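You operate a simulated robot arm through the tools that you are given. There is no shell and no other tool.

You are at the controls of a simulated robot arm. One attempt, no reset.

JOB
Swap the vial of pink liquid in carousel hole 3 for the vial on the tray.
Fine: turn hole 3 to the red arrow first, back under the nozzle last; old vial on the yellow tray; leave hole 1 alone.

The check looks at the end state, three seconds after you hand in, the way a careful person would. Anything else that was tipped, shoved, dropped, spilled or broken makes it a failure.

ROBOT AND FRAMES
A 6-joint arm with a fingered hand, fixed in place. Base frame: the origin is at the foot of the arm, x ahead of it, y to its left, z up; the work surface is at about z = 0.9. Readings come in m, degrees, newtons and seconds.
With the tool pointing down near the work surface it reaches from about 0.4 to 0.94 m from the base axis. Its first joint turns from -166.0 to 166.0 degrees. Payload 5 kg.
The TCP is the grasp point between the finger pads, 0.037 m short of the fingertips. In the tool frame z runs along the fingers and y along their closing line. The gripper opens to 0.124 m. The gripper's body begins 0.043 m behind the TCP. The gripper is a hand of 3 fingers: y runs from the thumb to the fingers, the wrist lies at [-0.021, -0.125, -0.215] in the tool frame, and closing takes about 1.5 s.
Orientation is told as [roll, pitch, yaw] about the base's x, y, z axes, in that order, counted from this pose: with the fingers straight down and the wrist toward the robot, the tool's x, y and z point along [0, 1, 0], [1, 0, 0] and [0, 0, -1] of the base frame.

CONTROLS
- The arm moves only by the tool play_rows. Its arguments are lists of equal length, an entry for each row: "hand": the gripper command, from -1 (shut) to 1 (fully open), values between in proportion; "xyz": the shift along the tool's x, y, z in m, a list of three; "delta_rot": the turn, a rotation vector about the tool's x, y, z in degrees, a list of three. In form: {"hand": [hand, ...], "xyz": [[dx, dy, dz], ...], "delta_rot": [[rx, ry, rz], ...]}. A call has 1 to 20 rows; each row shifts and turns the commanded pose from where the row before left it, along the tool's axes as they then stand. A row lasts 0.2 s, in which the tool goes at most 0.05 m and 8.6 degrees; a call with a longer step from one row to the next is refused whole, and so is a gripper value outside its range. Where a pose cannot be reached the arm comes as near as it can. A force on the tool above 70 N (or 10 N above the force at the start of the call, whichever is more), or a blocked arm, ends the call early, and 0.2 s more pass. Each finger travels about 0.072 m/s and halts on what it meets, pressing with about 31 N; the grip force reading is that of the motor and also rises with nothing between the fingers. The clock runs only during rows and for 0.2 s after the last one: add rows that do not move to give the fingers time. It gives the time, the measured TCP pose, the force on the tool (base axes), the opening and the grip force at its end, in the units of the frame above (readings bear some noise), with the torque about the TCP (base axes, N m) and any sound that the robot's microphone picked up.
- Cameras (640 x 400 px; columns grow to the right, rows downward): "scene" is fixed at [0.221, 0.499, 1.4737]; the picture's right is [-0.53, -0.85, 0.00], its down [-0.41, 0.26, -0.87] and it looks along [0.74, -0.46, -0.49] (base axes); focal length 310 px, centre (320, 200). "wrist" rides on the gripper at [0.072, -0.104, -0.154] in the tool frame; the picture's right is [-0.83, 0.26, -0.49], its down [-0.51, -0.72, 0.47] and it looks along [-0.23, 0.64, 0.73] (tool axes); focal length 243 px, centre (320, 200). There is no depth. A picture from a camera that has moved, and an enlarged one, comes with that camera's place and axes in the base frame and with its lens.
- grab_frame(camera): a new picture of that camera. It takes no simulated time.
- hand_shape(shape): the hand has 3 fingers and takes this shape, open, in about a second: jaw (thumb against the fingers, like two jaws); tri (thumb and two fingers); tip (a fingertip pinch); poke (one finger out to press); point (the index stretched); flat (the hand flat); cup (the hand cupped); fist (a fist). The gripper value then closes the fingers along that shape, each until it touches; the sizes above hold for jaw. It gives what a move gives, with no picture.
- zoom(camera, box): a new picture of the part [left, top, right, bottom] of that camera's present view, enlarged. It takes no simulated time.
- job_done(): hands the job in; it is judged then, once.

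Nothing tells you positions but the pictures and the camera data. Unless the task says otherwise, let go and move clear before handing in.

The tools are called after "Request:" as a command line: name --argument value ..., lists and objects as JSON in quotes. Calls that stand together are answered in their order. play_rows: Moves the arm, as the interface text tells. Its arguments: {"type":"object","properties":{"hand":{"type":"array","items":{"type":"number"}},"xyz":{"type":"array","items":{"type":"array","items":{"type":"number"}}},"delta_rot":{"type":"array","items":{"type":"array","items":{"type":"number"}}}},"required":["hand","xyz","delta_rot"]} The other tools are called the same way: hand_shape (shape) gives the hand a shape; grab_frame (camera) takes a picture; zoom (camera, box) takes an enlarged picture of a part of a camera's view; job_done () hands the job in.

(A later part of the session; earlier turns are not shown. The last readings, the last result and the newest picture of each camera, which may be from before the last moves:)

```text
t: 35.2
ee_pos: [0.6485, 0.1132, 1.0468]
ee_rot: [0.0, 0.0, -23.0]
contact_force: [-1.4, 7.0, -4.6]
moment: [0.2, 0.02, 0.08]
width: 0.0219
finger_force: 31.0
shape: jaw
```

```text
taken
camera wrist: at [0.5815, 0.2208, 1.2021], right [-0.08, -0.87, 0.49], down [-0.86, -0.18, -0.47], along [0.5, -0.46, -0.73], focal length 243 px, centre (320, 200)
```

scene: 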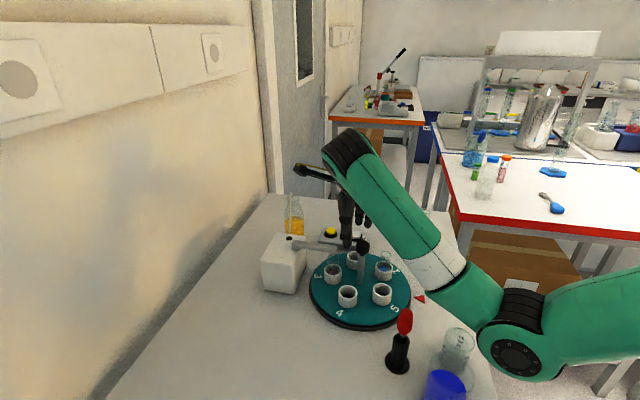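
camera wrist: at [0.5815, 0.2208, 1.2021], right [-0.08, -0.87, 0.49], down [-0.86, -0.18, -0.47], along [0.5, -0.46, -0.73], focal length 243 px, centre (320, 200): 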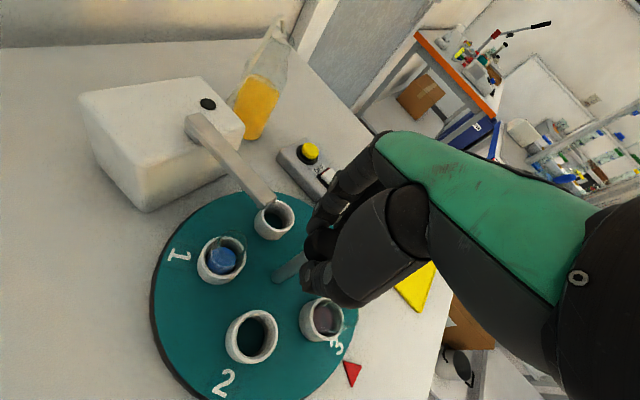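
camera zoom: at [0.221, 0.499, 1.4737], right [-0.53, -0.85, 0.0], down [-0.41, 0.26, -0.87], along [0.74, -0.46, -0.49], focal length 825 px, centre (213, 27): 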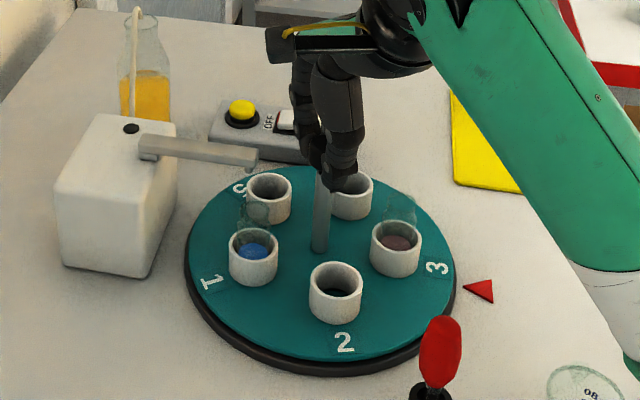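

Hole 3 measures about -135.5°, lined up with the red arrow. I'll release the knob and lift straight up.

Request:
play_rows --hand '[-0.6, -0.19, -0.19, -0.19, -0.19, -0.19, -0.19, -0.19, -0.19]' --xyz '[[0, 0, 0], [0, 0, 0], [0, 0, 0], [0, 0, 0], [0, 0, -0.012], [0, 0, -0.02], [0, 0, -0.02], [0, 0, -0.012], [0, 0, 0]]' --delta_rot '[[0, 0, 0], [0, 0, 0], [0, 0, 0], [0, 0, 0], [0, 0, 0], [0, 0, 0], [0, 0, 0], [0, 0, 0], [0, 0, 0]]'

Request:
grab_frame --camera "scene"

Request:
zoom --camera "wrist" --box '[120, 180, 400, 400]'

Request:
zoom --camera "scene" --box '[360, 230, 430, 300]'

```text
t: 37.2
ee_pos: [0.6506, 0.1134, 1.1122]
ee_rot: [0.0, 0.0, -22.9]
contact_force: [-0.7, 0.6, 0.1]
moment: [0.0, -0.04, -0.04]
width: 0.0498
finger_force: 0.0
shape: jaw
```

```text
taken
```

scene: 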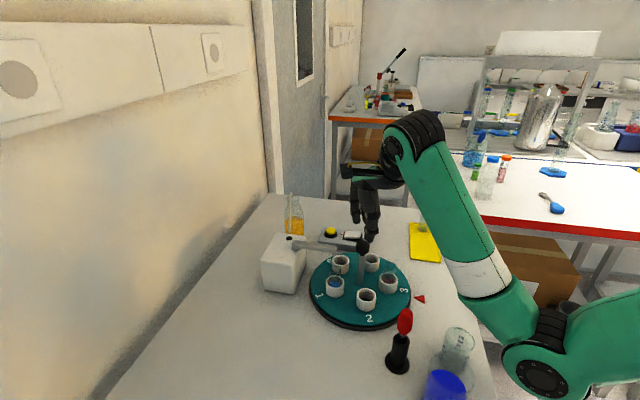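

```text
1.82 times, centred on (260, 290) of wrist
camera zoom: at [0.5822, 0.2213, 1.2667], right [-0.08, -0.87, 0.49], down [-0.86, -0.19, -0.47], along [0.5, -0.46, -0.73], focal length 441 px, centre (429, 36)
```

zoom: 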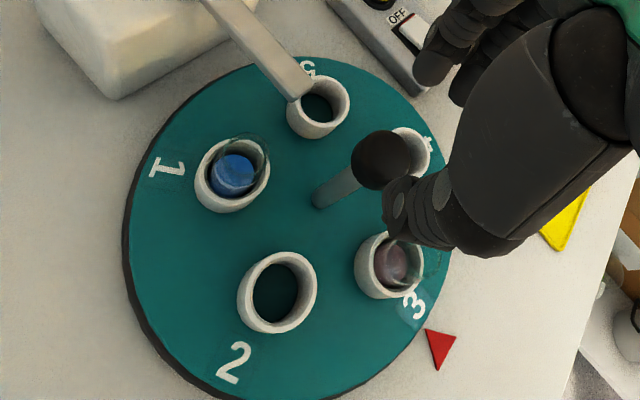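

```text
5.71 times, centred on (395, 265) of scene
camera zoom: at [0.221, 0.499, 1.4737], right [-0.53, -0.85, 0.0], down [-0.41, 0.26, -0.87], along [0.74, -0.46, -0.49], focal length 1769 px, centre (-109, -171)
```

zoom: 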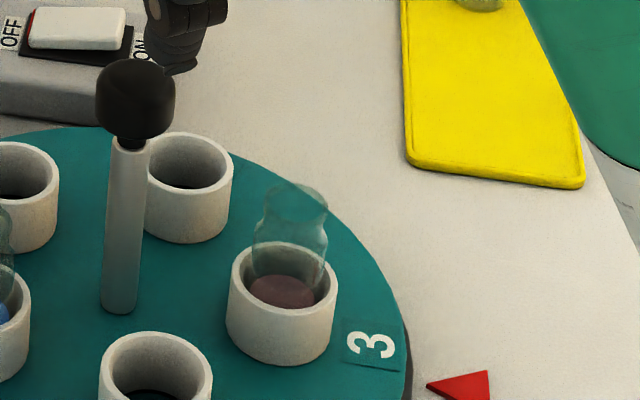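

The old vial in hole 3 is near (0.604, 0.066), with its top at about z = 0.988. I'll hover above it with the fingers tangential to the carousel, clear of the knob, and refine the position from the wrist view.

Request:
play_rows --hand '[0, 0.2, 0.2, 0.2, 0.2, 0.2]' --xyz '[[-0.0207, -0.0081, 0.005], [-0.0207, -0.0081, 0.005], [-0.0207, -0.0081, 0.005], [0, 0, 0], [0, 0, 0], [0, 0, 0]]' --delta_rot '[[0, 0, 0], [0, 0, 0], [0, 0, 0], [0, 0, 7], [0, 0, 0], [0, 0, 0]]'

Request:
grab_frame --camera "scene"

Request:
grab_frame --camera "wrist"

```text
t: 38.6
ee_pos: [0.6028, 0.066, 1.0975]
ee_rot: [0.1, -0.1, -30.0]
contact_force: [-0.2, 0.2, 0.2]
moment: [-0.01, -0.02, 0.02]
width: 0.0739
finger_force: 0.1
shape: jaw
```

```text
taken
```

scene: 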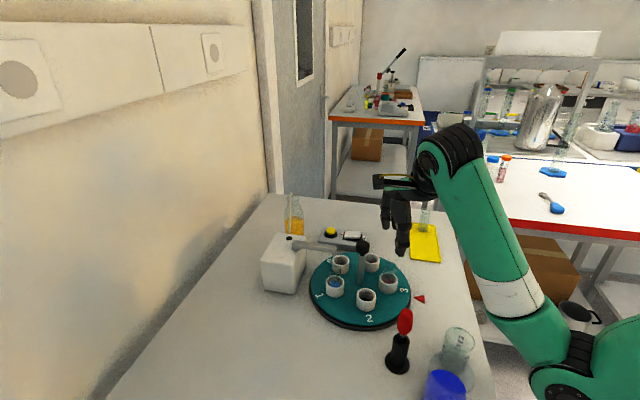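

```text
taken
camera wrist: at [0.5488, 0.1812, 1.2512], right [-0.19, -0.85, 0.49], down [-0.88, -0.08, -0.47], along [0.44, -0.52, -0.73], focal length 243 px, centre (320, 200)
```

wrist: 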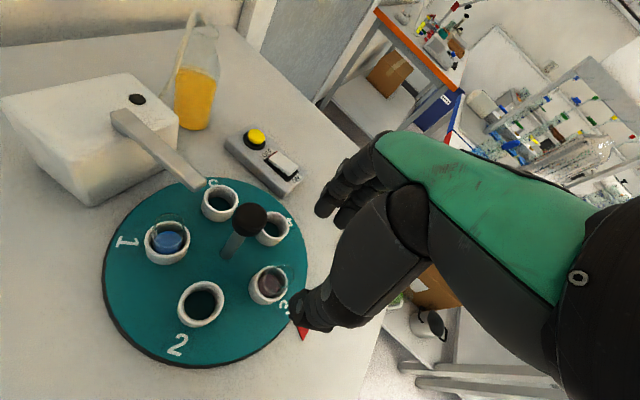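

Request:
zoom --camera "wrist" --box '[210, 180, 350, 350]'

Request:
zoom --camera "scene" --box '[350, 190, 430, 300]'

```text
2.35 times, centred on (280, 265) of wrist
camera zoom: at [0.5488, 0.1812, 1.2512], right [-0.19, -0.85, 0.49], down [-0.88, -0.08, -0.47], along [0.44, -0.52, -0.73], focal length 571 px, centre (414, 47)
```

zoom: 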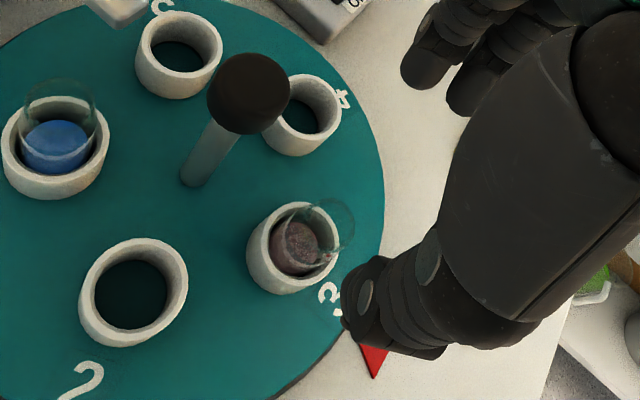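

```text
3.64 times, centred on (390, 245) of scene
camera zoom: at [0.221, 0.499, 1.4737], right [-0.53, -0.85, 0.0], down [-0.41, 0.26, -0.87], along [0.74, -0.46, -0.49], focal length 1126 px, centre (66, 36)
```

zoom: 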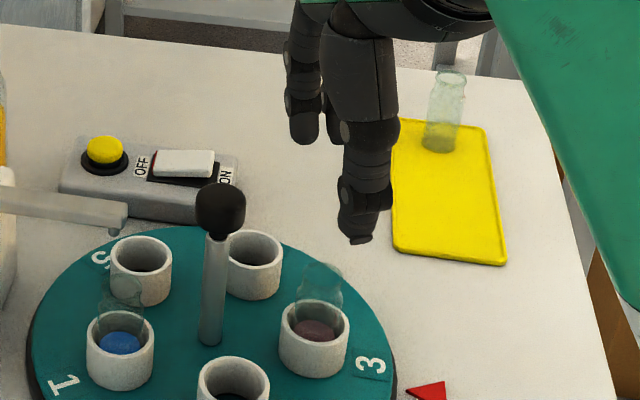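

The wrist view agrees well with the knob position I felt through the grip. Hole 3 is at about (0.601, 0.067), directly under the hand. I'll descend most of the way with the fingers open and check.

Request:
play_rows --hand '[0.2, 0.2, 0.2, 0.2, 0.2, 0.2]' --xyz '[[0.0005, -0.002, 0.02], [0, 0, 0.02], [0, 0, 0.02], [0, 0, 0.018], [0, 0, 0.012], [0, 0, 0]]' --delta_rot '[[0, 0, 0], [0, 0, 0], [0, 0, 0], [0, 0, 0], [0, 0, 0], [0, 0, 0]]'

Request:
zoom --camera "scene" --box '[350, 210, 430, 300]'

Request:
zoom --camera "wrist" --box '[210, 130, 390, 310]'

```text
t: 40.0
ee_pos: [0.6017, 0.0681, 1.0066]
ee_rot: [0.0, 0.0, -30.0]
contact_force: [-0.6, -1.0, 0.7]
moment: [0.01, 0.03, 0.01]
width: 0.0739
finger_force: 0.2
shape: jaw
```

```text
4.44 times, centred on (390, 255) of scene
camera zoom: at [0.221, 0.499, 1.4737], right [-0.53, -0.85, 0.0], down [-0.41, 0.26, -0.87], along [0.74, -0.46, -0.49], focal length 1376 px, centre (9, -44)
```

zoom: 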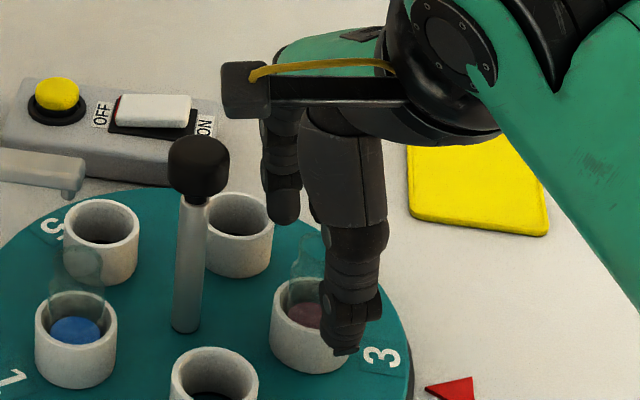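

```text
2.22 times, centred on (300, 220) of wrist
camera zoom: at [0.5477, 0.1826, 1.1604], right [-0.19, -0.85, 0.49], down [-0.88, -0.08, -0.47], along [0.44, -0.52, -0.73], focal length 539 px, centre (364, 156)
```

zoom: 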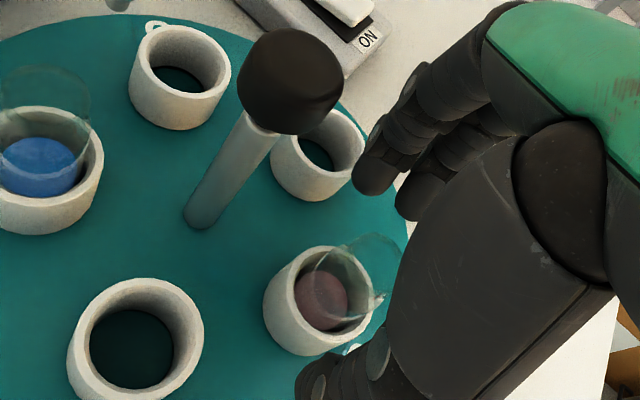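

The thumb and fingers straddle the vial. I'll zoom in closely to check its offset before the final descent.

Request:
zoom --camera "wrist" --box '[270, 190, 350, 260]'

Request:
zoom --camera "scene" --box '[375, 250, 425, 300]'

```text
5.71 times, centred on (310, 225) of wrist
camera zoom: at [0.5477, 0.1826, 1.1604], right [-0.19, -0.85, 0.49], down [-0.88, -0.08, -0.47], along [0.44, -0.52, -0.73], focal length 1386 px, centre (377, 57)
```

zoom: 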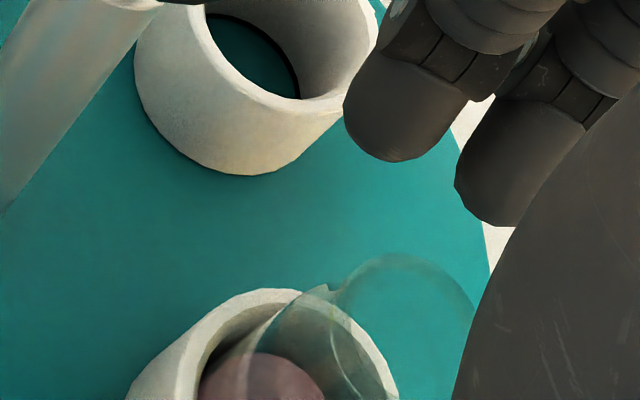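

```text
8.00 times, centred on (400, 275) of scene
camera zoom: at [0.221, 0.499, 1.4737], right [-0.53, -0.85, 0.0], down [-0.41, 0.26, -0.87], along [0.74, -0.46, -0.49], focal length 2476 px, centre (-320, -400)
```

zoom: 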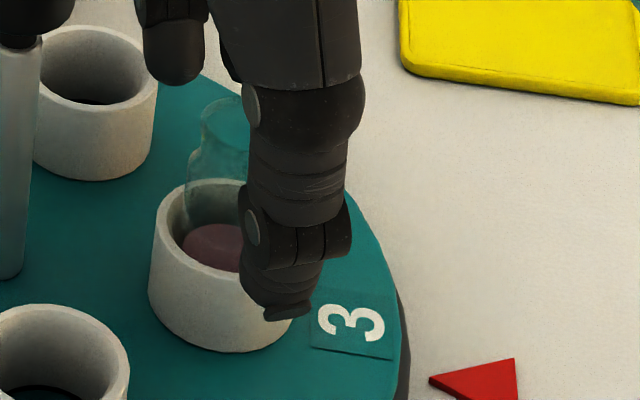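

Request:
zoom --camera "wrist" --box '[270, 210, 350, 280]'

```text
5.71 times, centred on (310, 245) of wrist
camera zoom: at [0.5477, 0.1826, 1.1604], right [-0.19, -0.85, 0.49], down [-0.88, -0.08, -0.47], along [0.44, -0.52, -0.73], focal length 1386 px, centre (377, -57)
```

zoom: 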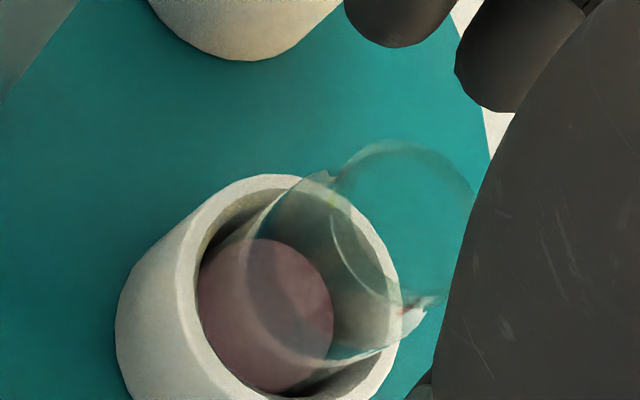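

The vial rim is centred to within 2 mm of the grasp point. I'll descend the last 15 mm, keeping the tips above the cup rim, and close gently in steps.

Request:
play_rows --hand '[0.2, 0.2, 0.0, -0.2, -0.3, -0.4, -0.45, -0.5, -0.5, -0.5]' --xyz '[[0, 0, 0.008], [0, 0.001, 0.007], [0, 0, 0], [0, 0, 0], [0, 0, 0], [0, 0, 0], [0, 0, 0], [0, 0, 0], [0, 0, 0], [0, 0, 0]]' --delta_rot '[[0, 0, 0], [0, 0, 0], [0, 0, 0], [0, 0, 0], [0, 0, 0], [0, 0, 0], [0, 0, 0], [0, 0, 0], [0, 0, 0], [0, 0, 0]]'

Request:
zoom --camera "wrist" --box '[260, 170, 380, 290]'

Request:
zoom --camera "scene" --box '[365, 230, 425, 300]'

```text
t: 42.2
ee_pos: [0.6036, 0.0664, 0.9916]
ee_rot: [0.0, 0.0, -30.0]
contact_force: [0.0, 0.2, -0.2]
moment: [0.02, 0.05, 0.0]
width: 0.0314
finger_force: 0.1
shape: jaw
```

```text
3.33 times, centred on (320, 230) of wrist
camera zoom: at [0.549, 0.1818, 1.1458], right [-0.19, -0.85, 0.49], down [-0.88, -0.08, -0.47], along [0.44, -0.52, -0.73], focal length 809 px, centre (320, 100)
```

zoom: 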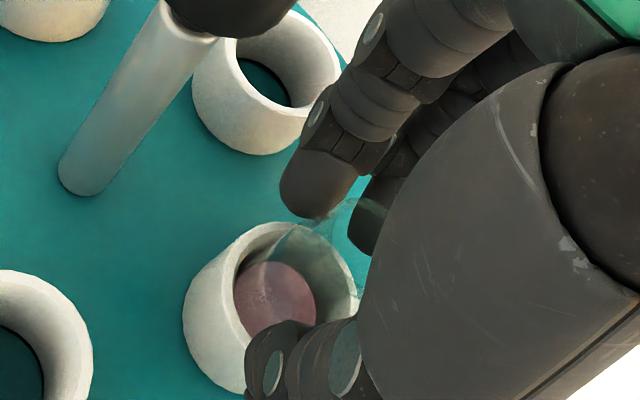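

```text
5.71 times, centred on (395, 265) of scene
camera zoom: at [0.221, 0.499, 1.4737], right [-0.53, -0.85, 0.0], down [-0.41, 0.26, -0.87], along [0.74, -0.46, -0.49], focal length 1769 px, centre (-109, -171)
```

zoom: 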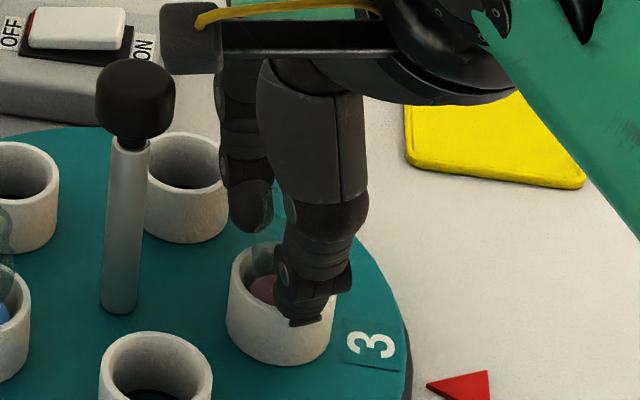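

There's no contact yet at 31 mm. I'll keep closing gradually until the force rises.

Request:
play_rows --hand '[-0.55, -0.6, -0.65, -0.7, -0.7, -0.7]' --xyz '[[0, 0, 0], [0, 0, 0], [0, 0, 0], [0, 0, 0], [0, 0, 0], [0, 0, 0]]' --delta_rot '[[0, 0, 0], [0, 0, 0], [0, 0, 0], [0, 0, 0], [0, 0, 0], [0, 0, 0]]'

Request:
zoom --camera "wrist" --box '[260, 170, 380, 290]'

Request:
zoom --camera "scene" --box '[365, 230, 425, 300]'

```text
t: 43.6
ee_pos: [0.6028, 0.0668, 0.9923]
ee_rot: [0.0, 0.0, -29.9]
contact_force: [0.4, 0.9, 0.5]
moment: [0.03, -0.01, 0.04]
width: 0.0208
finger_force: 31.2
shape: jaw
```

```text
3.33 times, centred on (320, 230) of wrist
camera zoom: at [0.549, 0.1818, 1.1458], right [-0.19, -0.85, 0.49], down [-0.88, -0.08, -0.47], along [0.44, -0.52, -0.73], focal length 809 px, centre (320, 100)
```

zoom: 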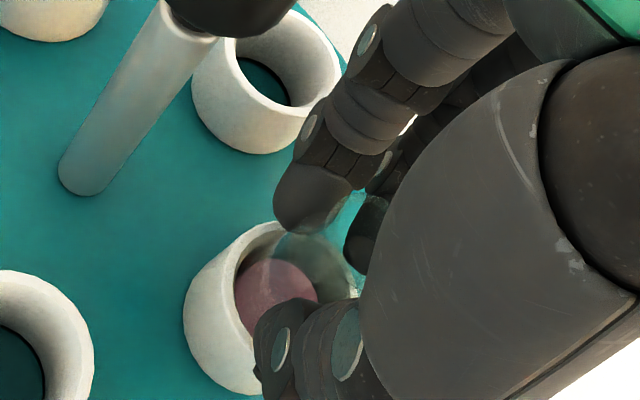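

```text
5.71 times, centred on (395, 265) of scene
camera zoom: at [0.221, 0.499, 1.4737], right [-0.53, -0.85, 0.0], down [-0.41, 0.26, -0.87], along [0.74, -0.46, -0.49], focal length 1769 px, centre (-109, -171)
```

zoom: 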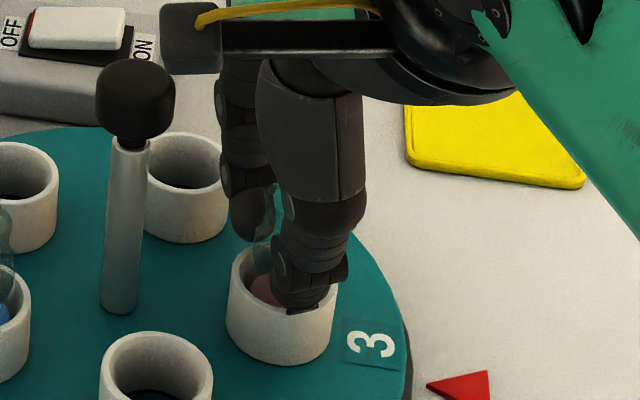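

The grip has stopped at 21 mm with 31 N, so the vial is held. I'll lift slowly and check that it comes up straight.

Request:
play_rows --hand '[-0.8, -0.8, -0.8, -0.8, -0.8, -0.8]' --xyz '[[0, 0, 0], [0, 0, -0.004], [0, 0, -0.006], [0, 0, -0.008], [0, 0, -0.007], [0, 0, 0]]' --delta_rot '[[0, 0, 0], [0, 0, 0], [0, 0, 0], [0, 0, 0], [0, 0, 0], [0, 0, 0]]'

Request:
zoom --camera "wrist" --box '[260, 170, 380, 290]'

Request:
zoom --camera "scene" --box '[365, 220, 425, 290]'

```text
t: 45.0
ee_pos: [0.603, 0.0676, 1.0168]
ee_rot: [-0.1, 0.0, -30.0]
contact_force: [-0.1, -0.1, -0.7]
moment: [-0.01, 0.0, -0.01]
width: 0.0207
finger_force: 30.6
shape: jaw
```

```text
3.33 times, centred on (320, 230) of wrist
camera zoom: at [0.5488, 0.1815, 1.1715], right [-0.19, -0.85, 0.49], down [-0.88, -0.08, -0.47], along [0.44, -0.52, -0.73], focal length 809 px, centre (320, 100)
```

zoom: 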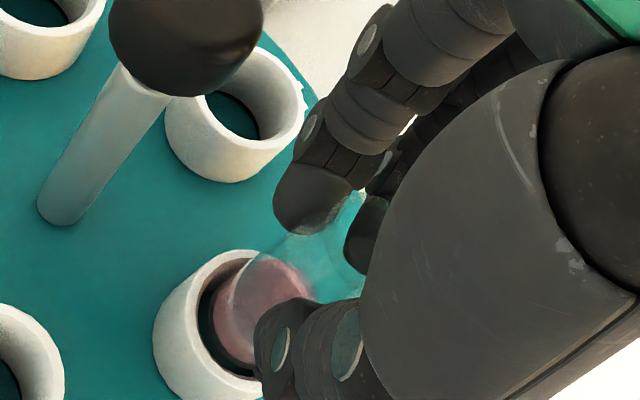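

```text
5.71 times, centred on (395, 255) of scene
camera zoom: at [0.221, 0.499, 1.4737], right [-0.53, -0.85, 0.0], down [-0.41, 0.26, -0.87], along [0.74, -0.46, -0.49], focal length 1769 px, centre (-109, -114)
```

zoom: 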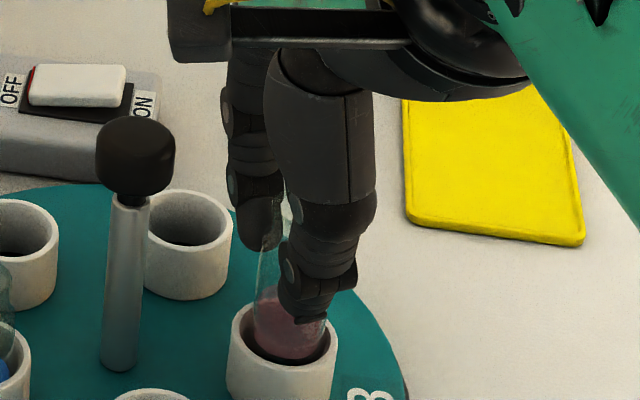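

The pink vial is out of the cup and held upright. I'll raise it further, carry it to above the free end of the yellow tray, and rotate there so the fingers stay clear of the other vial.

Request:
play_rows --hand '[-0.8, -0.8, -0.8, -0.8, -0.8, -0.8, -0.8, -0.8, -0.8, -0.8, -0.8, -0.8, -0.8, -0.8, -0.8, -0.8]' --xyz '[[0, 0, -0.01], [0, 0, -0.016], [0, 0, -0.016], [0, 0, -0.016], [0, 0, -0.007], [-0.008, 0.008, 0], [-0.014, 0.0143, 0], [-0.016, 0.0163, 0], [-0.016, 0.0163, 0], [-0.016, 0.0163, 0], [-0.016, 0.0163, 0], [-0.016, 0.0163, 0], [-0.016, 0.0163, 0], [-0.0145, 0.0148, 0], [-0.0095, 0.0095, 0], [0, 0, 0]]' --delta_rot '[[0, 0, 0], [0, 0, 0], [0, 0, 0], [0, 0, 0], [0, 0, 0], [0, 0, 0], [0, 0, 0], [0, 0, 0], [0, 0, 0], [0, 0, 0], [0, 0, 0], [0, 0, 0], [0, 0, 0], [0, 0, 0], [0, 0, 0], [0, 0, 0]]'

Request:
grab_frame --camera "scene"

Request:
grab_frame --camera "wrist"

```text
t: 48.4
ee_pos: [0.6556, -0.1293, 1.0839]
ee_rot: [-0.1, 0.0, -30.0]
contact_force: [-0.8, 0.8, -0.7]
moment: [-0.01, 0.02, 0.03]
width: 0.0207
finger_force: 30.9
shape: jaw
```

```text
taken
```

scene: 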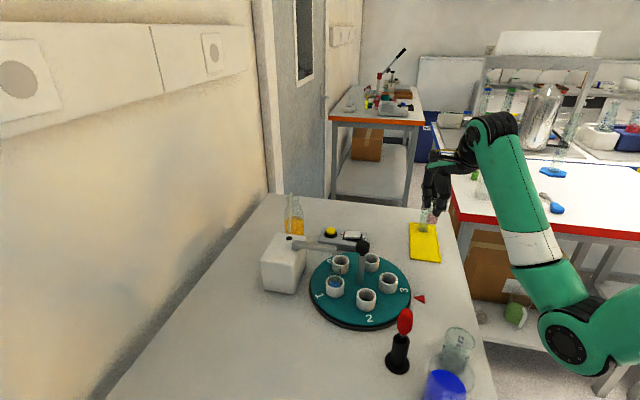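

```text
taken
camera wrist: at [0.602, -0.014, 1.2368], right [-0.19, -0.85, 0.49], down [-0.88, -0.08, -0.47], along [0.44, -0.52, -0.73], focal length 243 px, centre (320, 200)
```

wrist: 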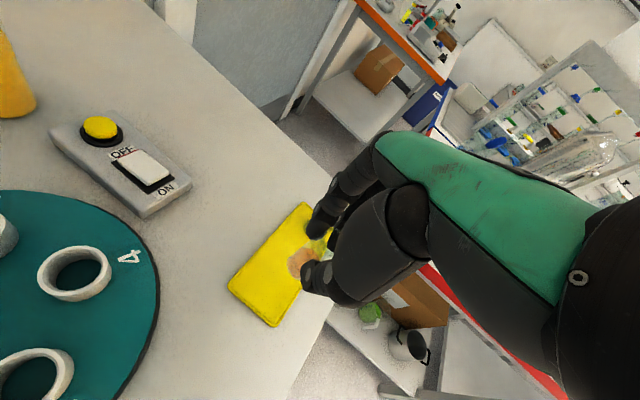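

The vial is over the tray region. I'll zoom in to locate the tray edges and check the vial hangs straight.

Request:
zoom --camera "wrist" --box '[210, 180, 370, 340]'

Request:
zoom --camera "scene" --box '[390, 170, 470, 280]'

```text
2.50 times, centred on (290, 260) of wrist
camera zoom: at [0.602, -0.014, 1.2368], right [-0.19, -0.85, 0.49], down [-0.88, -0.08, -0.47], along [0.44, -0.52, -0.73], focal length 606 px, centre (395, 50)
```

zoom: 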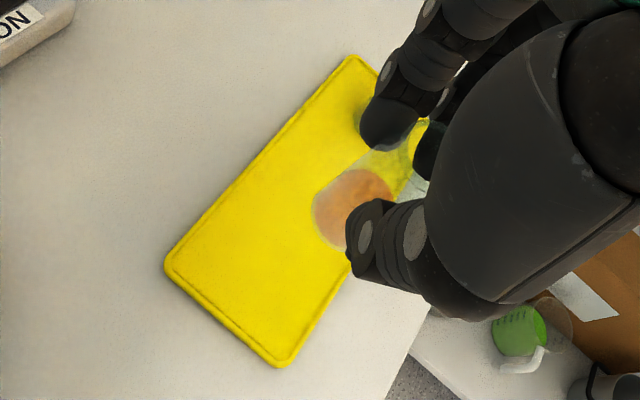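

```text
3.64 times, centred on (430, 225) of scene
camera zoom: at [0.221, 0.499, 1.4737], right [-0.53, -0.85, 0.0], down [-0.41, 0.26, -0.87], along [0.74, -0.46, -0.49], focal length 1126 px, centre (-80, 109)
```

zoom: 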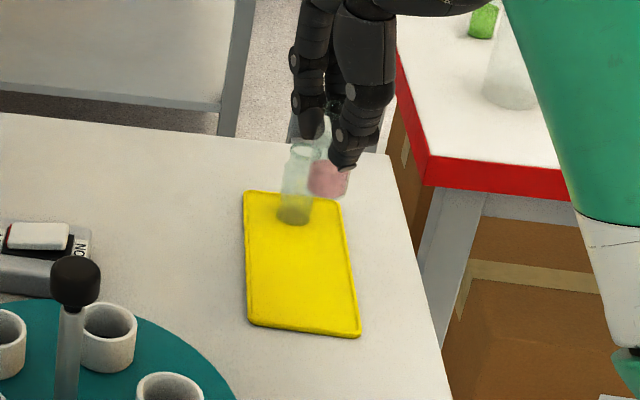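

The tray edges agree with my earlier estimate, and the vial hangs vertical. I'll shift to (0.660, -0.135) and yaw the hand to about +30°.

Request:
play_rows --hand '[-0.8, -0.8, -0.8, -0.8, -0.8, -0.8, -0.8, -0.8, -0.8, -0.8, -0.8, -0.8]' --xyz '[[-0.0027, 0.0066, 0], [0, 0, 0], [0, 0, 0], [0, 0, 0], [0, 0, 0], [0, 0, 0], [0, 0, 0], [0, 0, 0], [0, 0, 0], [0, 0, 0], [0, 0, 0], [0, 0, 0]]' --delta_rot '[[0, 0, 0], [0, 0, -4], [0, 0, -6], [0, 0, -7], [0, 0, -7], [0, 0, -7], [0, 0, -7], [0, 0, -7], [0, 0, -7], [0, 0, -5], [0, 0, -3], [0, 0, 0]]'

Request:
grab_frame --camera "wrist"

Request:
zoom --camera "scene" --box '[390, 170, 470, 280]'

```text
t: 51.0
ee_pos: [0.6614, -0.134, 1.0825]
ee_rot: [-0.1, 0.0, 29.9]
contact_force: [-0.5, 0.1, -0.4]
moment: [0.01, -0.03, -0.03]
width: 0.0205
finger_force: 31.1
shape: jaw
```

```text
taken
camera wrist: at [0.5344, -0.1235, 1.2367], right [0.64, -0.59, 0.49], down [-0.37, -0.8, -0.47], along [0.67, 0.12, -0.73], focal length 243 px, centre (320, 200)
```

wrist: 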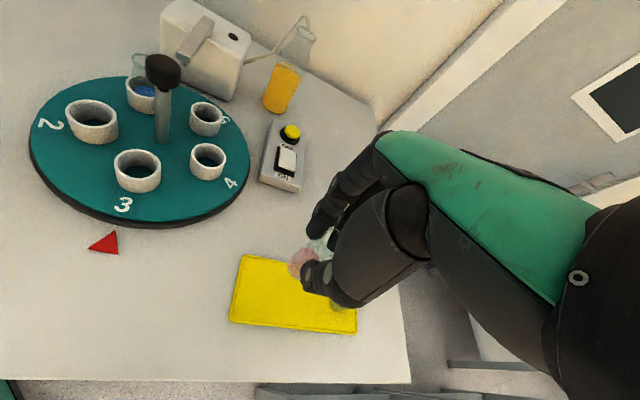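

```text
3.64 times, centred on (430, 225) of scene
camera zoom: at [0.221, 0.499, 1.4737], right [-0.53, -0.85, 0.0], down [-0.41, 0.26, -0.87], along [0.74, -0.46, -0.49], focal length 1126 px, centre (-80, 109)
```

zoom: 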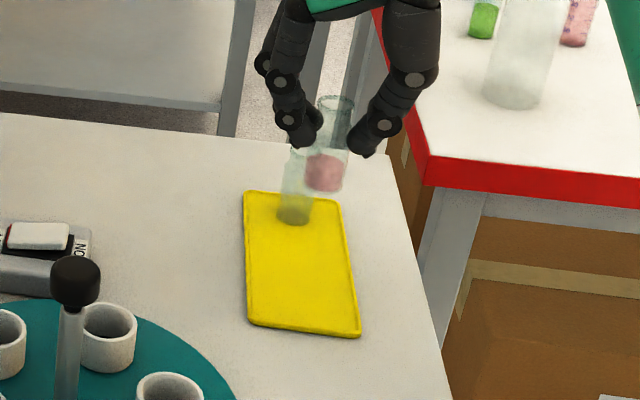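

The vial's bottom is at about z = 1.008, above the free end of the tray. I'll lower it close to the tray floor, then creep down until contact.

Request:
play_rows --hand '[-0.8, -0.8, -0.8, -0.8, -0.8, -0.8, -0.8, -0.8]' --xyz '[[0, 0, 0.012], [0, 0, 0.018], [0, 0, 0.018], [0, 0, 0.018], [0, 0, 0.015], [0, 0, 0.009], [0, 0, 0.003], [0, 0, 0]]' --delta_rot '[[0, 0, 0], [0, 0, 0], [0, 0, 0], [0, 0, 0], [0, 0, 0], [0, 0, 0], [0, 0, 0], [0, 0, 0]]'

Request:
zoom --camera "scene" --box '[390, 190, 470, 280]'

Request:
zoom --camera "wrist" --box '[220, 170, 380, 330]'

```text
t: 52.8
ee_pos: [0.6614, -0.133, 0.9901]
ee_rot: [0.0, 0.0, 30.0]
contact_force: [-0.3, 0.7, -0.3]
moment: [0.02, 0.0, 0.02]
width: 0.0206
finger_force: 31.6
shape: jaw
```

```text
4.44 times, centred on (430, 235) of scene
camera zoom: at [0.221, 0.499, 1.4737], right [-0.53, -0.85, 0.0], down [-0.41, 0.26, -0.87], along [0.74, -0.46, -0.49], focal length 1376 px, centre (-169, 44)
```

zoom: 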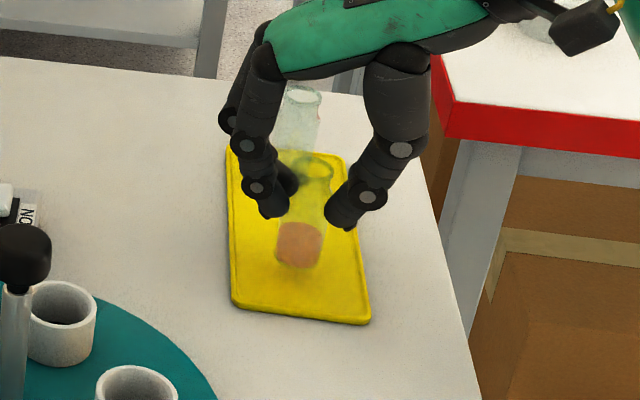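

```text
2.50 times, centred on (300, 250) of wrist
camera zoom: at [0.5344, -0.1229, 1.1435], right [0.64, -0.59, 0.49], down [-0.37, -0.8, -0.47], along [0.67, 0.12, -0.73], focal length 606 px, centre (370, 75)
```

zoom: 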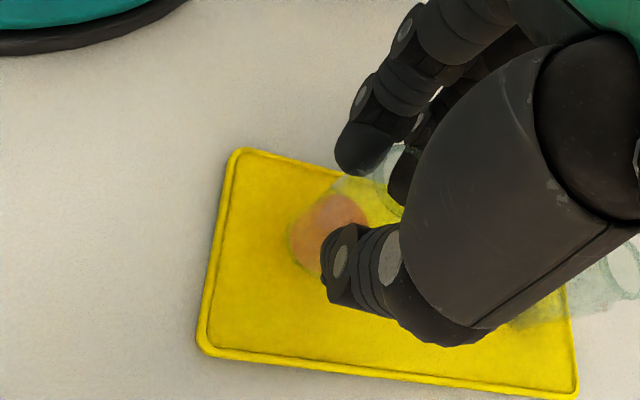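

The vial's bottom is about 1 cm above the tray. I'll creep down in 2 mm steps.

Request:
play_rows --hand '[-0.8, -0.8, -0.8, -0.8, -0.8]' --xyz '[[0, 0, 0.002], [0, 0, 0.002], [0, 0, 0.002], [0, 0, 0.002], [0, 0, 0]]' --delta_rot '[[0, 0, 0], [0, 0, 0], [0, 0, 0], [0, 0, 0], [0, 0, 0]]'

Request:
zoom --camera "scene" --box '[405, 210, 455, 270]'

```text
t: 54.0
ee_pos: [0.6608, -0.1343, 0.9827]
ee_rot: [0.0, -0.1, 30.0]
contact_force: [-0.2, -0.8, 0.1]
moment: [0.0, 0.02, -0.03]
width: 0.0207
finger_force: 31.3
shape: jaw
```

```text
6.67 times, centred on (430, 240) of scene
camera zoom: at [0.221, 0.499, 1.4737], right [-0.53, -0.85, 0.0], down [-0.41, 0.26, -0.87], along [0.74, -0.46, -0.49], focal length 2063 px, centre (-413, -67)
```

zoom: 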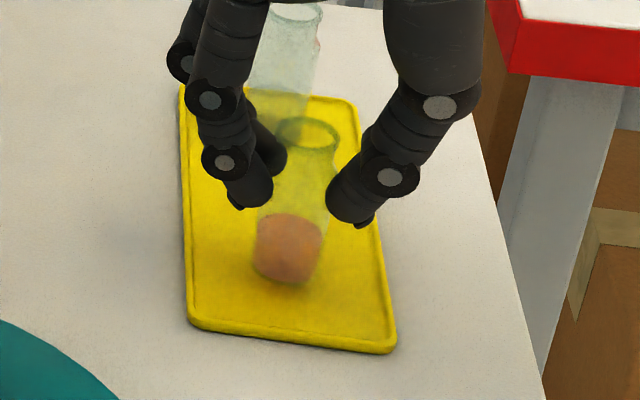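

Request:
play_rows --hand '[-0.8, -0.8, -0.8, -0.8]' --xyz '[[0, 0, 0.0015], [0, 0, 0.0015], [0, 0, 0], [0, 0, 0]]' --delta_rot '[[0, 0, 0], [0, 0, 0], [0, 0, 0], [0, 0, 0]]'

Request:
zoom --camera "scene" --box '[405, 210, 455, 270]'

```text
t: 55.0
ee_pos: [0.6609, -0.1337, 0.9781]
ee_rot: [0.1, 0.0, 30.1]
contact_force: [0.1, 0.4, -0.8]
moment: [-0.04, -0.01, 0.03]
width: 0.0209
finger_force: 31.1
shape: jaw
```

```text
6.67 times, centred on (430, 240) of scene
camera zoom: at [0.221, 0.499, 1.4737], right [-0.53, -0.85, 0.0], down [-0.41, 0.26, -0.87], along [0.74, -0.46, -0.49], focal length 2063 px, centre (-413, -67)
```

zoom: 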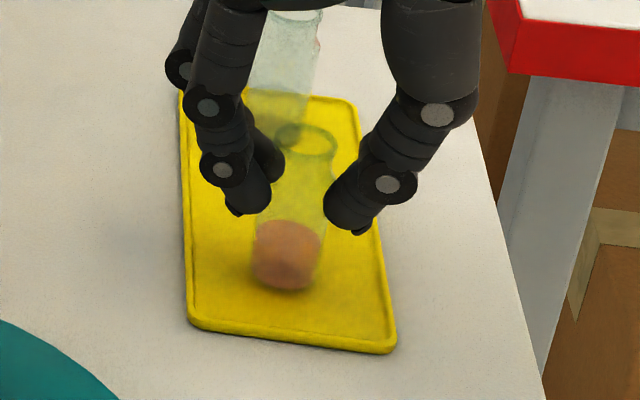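

No contact yet; I'll keep going in 1 mm steps.

Request:
play_rows --hand '[-0.8, -0.8, -0.8, -0.8]' --xyz '[[0, 0, 0.001], [0, 0, 0.001], [0, 0, 0.0], [0, 0, 0]]' --delta_rot '[[0, 0, 0], [0, 0, 0], [0, 0, 0], [0, 0, 0]]'

```text
t: 56.0
ee_pos: [0.6609, -0.1354, 0.9762]
ee_rot: [0.0, 0.0, 29.9]
contact_force: [-0.2, -1.4, -0.2]
moment: [0.04, -0.01, 0.0]
width: 0.0206
finger_force: 30.7
shape: jaw
```

Request:
play_rows --hand '[-0.8, -0.8, -0.8, -0.8]' --xyz '[[0, 0, 0.001], [0, 0, 0.001], [0, 0, 0.0], [0, 0, 0]]' --delta_rot '[[0, 0, 0], [0, 0, 0], [0, 0, 0], [0, 0, 0]]'

Request:
zoom --camera "scene" --box '[410, 230, 450, 265]'

```text
t: 57.0
ee_pos: [0.6595, -0.1331, 0.9747]
ee_rot: [-0.1, -0.1, 30.0]
contact_force: [-1.2, -0.3, 9.7]
moment: [-0.01, -0.01, 0.04]
width: 0.0208
finger_force: 30.8
shape: jaw
```

```text
11.43 times, centred on (430, 248) of scene
camera zoom: at [0.221, 0.499, 1.4737], right [-0.53, -0.85, 0.0], down [-0.41, 0.26, -0.87], along [0.74, -0.46, -0.49], focal length 3537 px, centre (-937, -343)
```

zoom: 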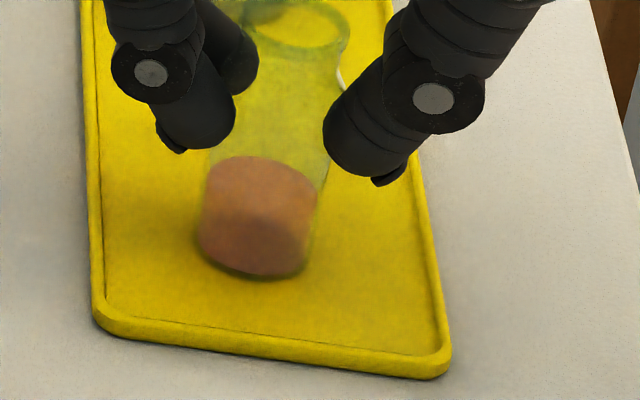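

The vial is resting on the tray floor (9.7 N up, TCP at z = 0.9747). I'll open slowly and check that it stands.

Request:
play_rows --hand '[-0.7, -0.6, -0.5, -0.4, -0.3, -0.2, -0.2, -0.2]' --xyz '[[0, 0, -0.0005], [0, 0, 0], [0, 0, 0], [0, 0, 0], [0, 0, 0], [0, 0, 0], [0, 0, 0], [0, 0, 0]]' --delta_rot '[[0, 0, 0], [0, 0, 0], [0, 0, 0], [0, 0, 0], [0, 0, 0], [0, 0, 0], [0, 0, 0], [0, 0, 0]]'

Request:
zoom --camera "scene" --box '[405, 210, 455, 270]'

Request:
zoom --camera "wrist" --box '[220, 130, 380, 290]'

```text
t: 58.8
ee_pos: [0.6611, -0.1343, 0.9751]
ee_rot: [0.0, 0.0, 29.9]
contact_force: [0.5, 0.3, -0.6]
moment: [0.01, 0.01, -0.01]
width: 0.0492
finger_force: 0.1
shape: jaw
```

```text
6.67 times, centred on (430, 240) of scene
camera zoom: at [0.221, 0.499, 1.4737], right [-0.53, -0.85, 0.0], down [-0.41, 0.26, -0.87], along [0.74, -0.46, -0.49], focal length 2063 px, centre (-413, -67)
```

zoom: 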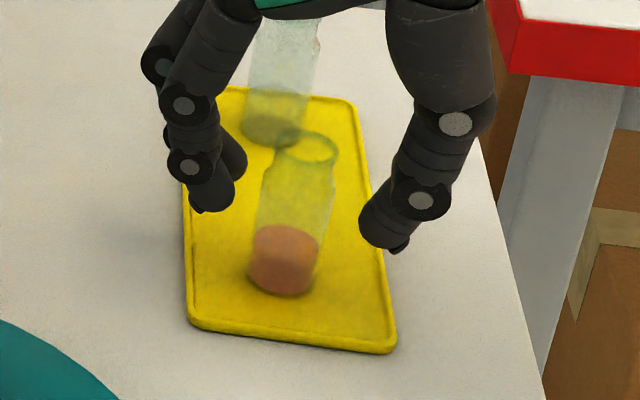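

```text
2.50 times, centred on (300, 210) of wrist
camera zoom: at [0.5338, -0.1233, 1.1285], right [0.64, -0.59, 0.49], down [-0.37, -0.8, -0.47], along [0.67, 0.12, -0.73], focal length 606 px, centre (370, 175)
```

zoom: 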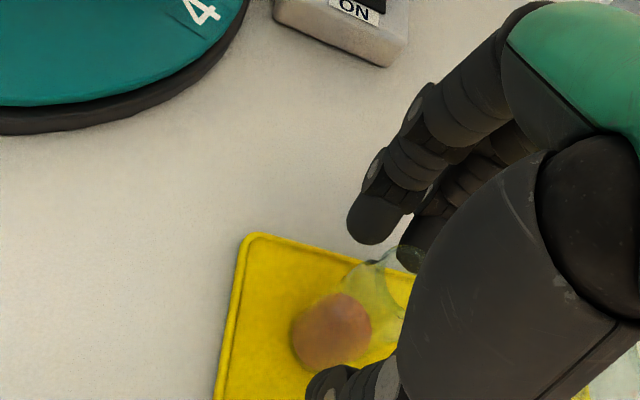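

The old vial stands upright on the tray. I'll lift straight up, clear of it.

Request:
play_rows --hand '[-0.2, -0.2, -0.2, -0.2, -0.2, 0, 0.2, 0.2]' --xyz '[[0, 0, -0.008], [0, 0, -0.015], [0, 0, -0.02], [0, 0, -0.02], [0, 0, -0.02], [0, 0, -0.015], [0, 0, 0], [0, 0, 0]]' --delta_rot '[[0, 0, 0], [0, 0, 0], [0, 0, 0], [0, 0, 0], [0, 0, 0], [0, 0, 0], [0, 0, 0], [0, 0, 0]]'

Request:
grab_frame --camera "wrist"

Request:
zoom --camera "scene" --box '[390, 170, 470, 280]'

Request:
zoom --camera "wrist" --box '[230, 200, 430, 380]'

```text
t: 60.6
ee_pos: [0.6603, -0.1334, 1.0731]
ee_rot: [0.1, 0.1, 29.9]
contact_force: [-0.4, 0.1, 0.5]
moment: [-0.01, 0.0, -0.01]
width: 0.0738
finger_force: 0.0
shape: jaw
```

```text
taken
camera wrist: at [0.5343, -0.1229, 1.226], right [0.64, -0.59, 0.49], down [-0.37, -0.8, -0.47], along [0.67, 0.12, -0.73], focal length 243 px, centre (320, 200)
```

wrist: 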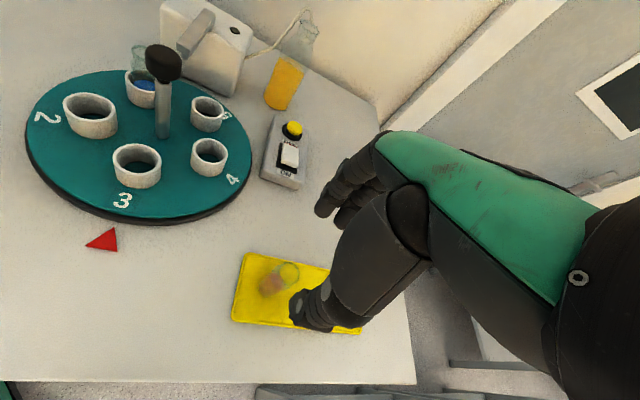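

```text
3.64 times, centred on (430, 225) of scene
camera zoom: at [0.221, 0.499, 1.4737], right [-0.53, -0.85, 0.0], down [-0.41, 0.26, -0.87], along [0.74, -0.46, -0.49], focal length 1126 px, centre (-80, 109)
```

zoom: 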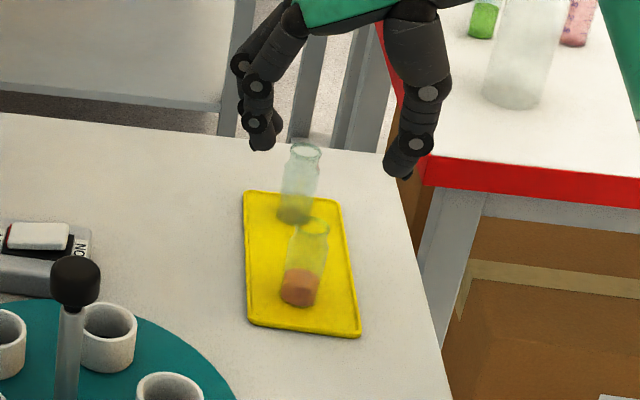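

```text
2.22 times, centred on (330, 290) of wrist
camera zoom: at [0.5343, -0.1229, 1.226], right [0.64, -0.59, 0.49], down [-0.37, -0.8, -0.47], along [0.67, 0.12, -0.73], focal length 539 px, centre (298, 0)
```

zoom: 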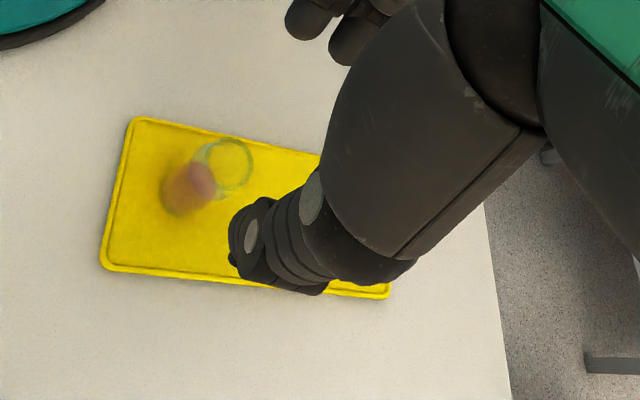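

The old vial stands at about (0.660, -0.134), which also confirms my scene-camera calibration. The new vial comes out near (0.743, -0.217), so I'll move above it.

Request:
play_rows --hand '[0.2, 0.2, 0.2, 0.2, 0.2, 0.2, 0.2]' --xyz '[[-0.016, 0.004, 0], [-0.0227, 0.006, 0], [-0.0227, 0.006, 0], [-0.0227, 0.006, 0], [-0.0196, 0.005, 0], [-0.01, 0.003, 0], [0, 0, 0]]' --delta_rot '[[0, 0, 0], [0, 0, 0], [0, 0, 0], [0, 0, 0], [0, 0, 0], [0, 0, 0], [0, 0, 0]]'

Request:
zoom --camera "wrist" --box '[200, 180, 400, 360]'

Request:
zoom --camera "scene" --box '[400, 170, 460, 250]'

```text
t: 62.2
ee_pos: [0.7432, -0.2162, 1.0742]
ee_rot: [0.1, 0.0, 29.9]
contact_force: [-0.4, 0.2, 0.8]
moment: [0.04, 0.01, 0.02]
width: 0.0738
finger_force: 0.1
shape: jaw
```

```text
2.22 times, centred on (300, 270) of wrist
camera zoom: at [0.6168, -0.2058, 1.2279], right [0.64, -0.59, 0.49], down [-0.37, -0.8, -0.47], along [0.67, 0.12, -0.73], focal length 539 px, centre (364, 44)
```

zoom: 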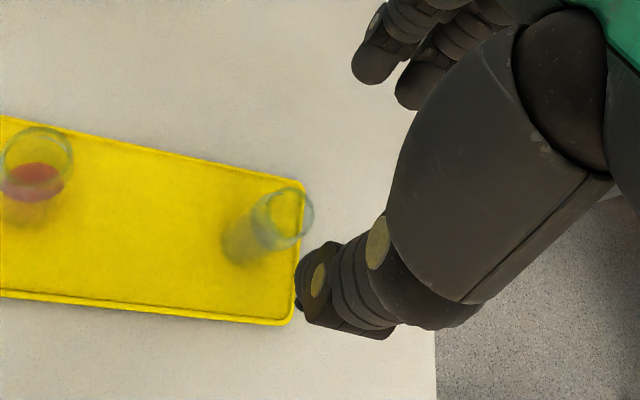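

```text
5.00 times, centred on (430, 210) of scene
camera zoom: at [0.221, 0.499, 1.4737], right [-0.53, -0.85, 0.0], down [-0.41, 0.26, -0.87], along [0.74, -0.46, -0.49], focal length 1548 px, centre (-230, 150)
```

zoom: 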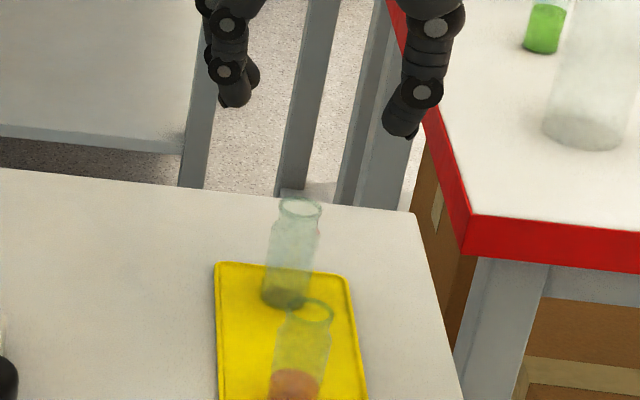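

The two views put the new vial at about (0.739, -0.217). I'll shift by 4 mm and descend partway with the fingers open, then check the centring.

Request:
play_rows --hand '[0.2, 0.2, 0.2, 0.2, 0.2, 0.2, 0.2]' --xyz '[[0.001, -0.0035, 0], [0, 0, 0.015], [0, 0, 0.018], [0, 0, 0.018], [0, 0, 0.016], [0, 0, 0.012], [0, 0, 0]]' --delta_rot '[[0, 0, 0], [0, 0, 0], [0, 0, 0], [0, 0, 0], [0, 0, 0], [0, 0, 0], [0, 0, 0]]'

Request:
zoom --camera "wrist" --box '[240, 150, 380, 290]'

Request:
zoom --camera "scene" --box '[400, 190, 450, 250]'

```text
t: 63.8
ee_pos: [0.7391, -0.217, 0.9947]
ee_rot: [0.0, 0.1, 29.9]
contact_force: [0.0, -0.1, 0.2]
moment: [0.0, 0.02, 0.02]
width: 0.0739
finger_force: 0.1
shape: jaw
```

```text
2.86 times, centred on (310, 220) of wrist
camera zoom: at [0.6136, -0.2074, 1.1477], right [0.64, -0.59, 0.49], down [-0.37, -0.8, -0.47], along [0.67, 0.12, -0.73], focal length 693 px, centre (349, 143)
```

zoom: 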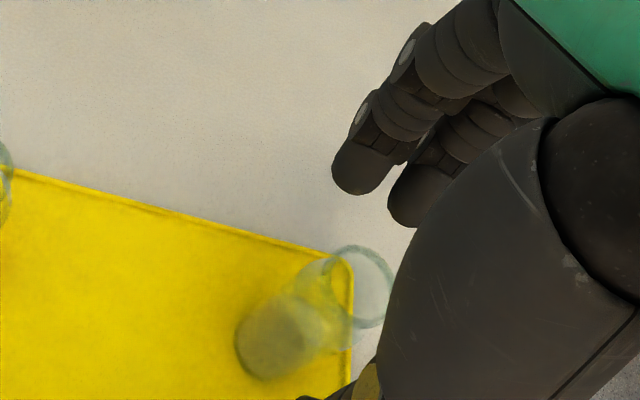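

```text
6.67 times, centred on (425, 220) of scene
camera zoom: at [0.221, 0.499, 1.4737], right [-0.53, -0.85, 0.0], down [-0.41, 0.26, -0.87], along [0.74, -0.46, -0.49], focal length 2063 px, centre (-380, 67)
```

zoom: 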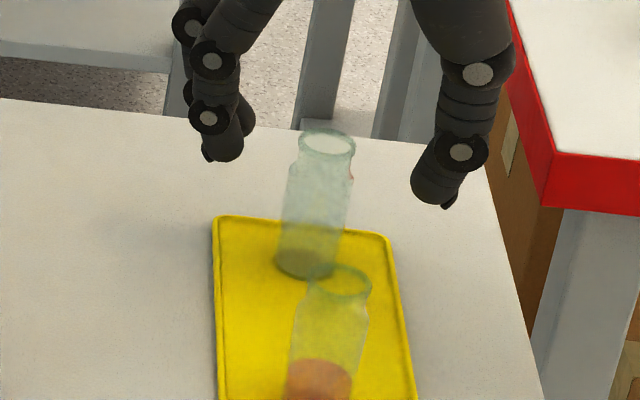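

It's centred to within 2 mm. I'll lower to the same relative grip height as before and close gradually.

Request:
play_rows --hand '[0.2, 0.2, 0.2, 0.0, -0.2, -0.3, -0.4, -0.5, -0.5]' --xyz '[[-0.001, 0.001, 0.008], [0, 0, 0.008], [0, 0, 0.0037], [0, 0, 0], [0, 0, 0], [0, 0, 0], [0, 0, 0], [0, 0, 0], [0, 0, 0]]' --delta_rot '[[0, 0, 0], [0, 0, 0], [0, 0, 0], [0, 0, 0], [0, 0, 0], [0, 0, 0], [0, 0, 0], [0, 0, 0], [0, 0, 0]]'

Request:
zoom --camera "wrist" --box '[240, 150, 380, 290]'

Request:
zoom --camera "scene" --box '[400, 190, 450, 250]'

```text
t: 65.8
ee_pos: [0.7409, -0.2183, 0.9737]
ee_rot: [0.0, -0.1, 30.0]
contact_force: [0.3, 0.4, -0.7]
moment: [-0.05, -0.04, 0.03]
width: 0.0314
finger_force: 0.1
shape: jaw
```

```text
2.86 times, centred on (310, 220) of wrist
camera zoom: at [0.6148, -0.2079, 1.128], right [0.64, -0.59, 0.49], down [-0.37, -0.8, -0.47], along [0.67, 0.12, -0.73], focal length 693 px, centre (349, 143)
```

zoom: 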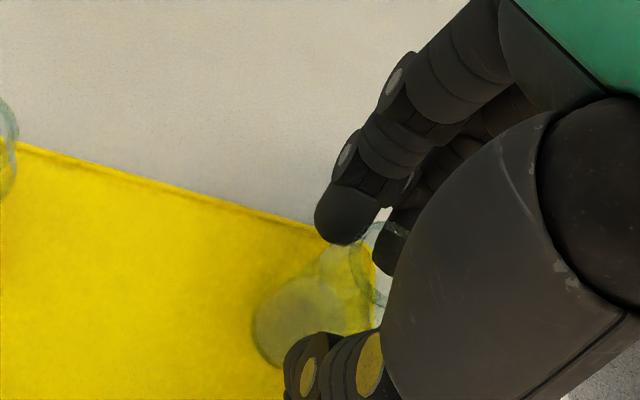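

```text
6.67 times, centred on (425, 220) of scene
camera zoom: at [0.221, 0.499, 1.4737], right [-0.53, -0.85, 0.0], down [-0.41, 0.26, -0.87], along [0.74, -0.46, -0.49], focal length 2063 px, centre (-380, 67)
```

zoom: 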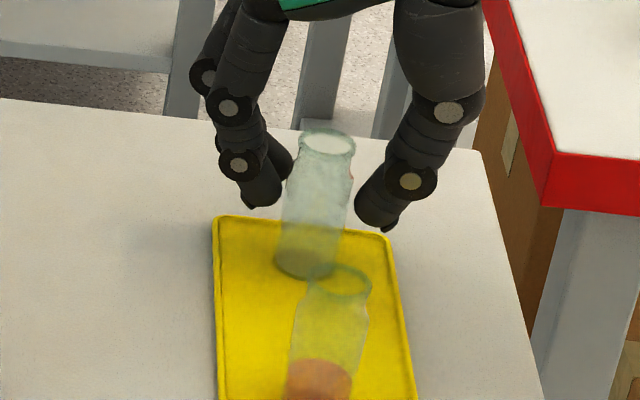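

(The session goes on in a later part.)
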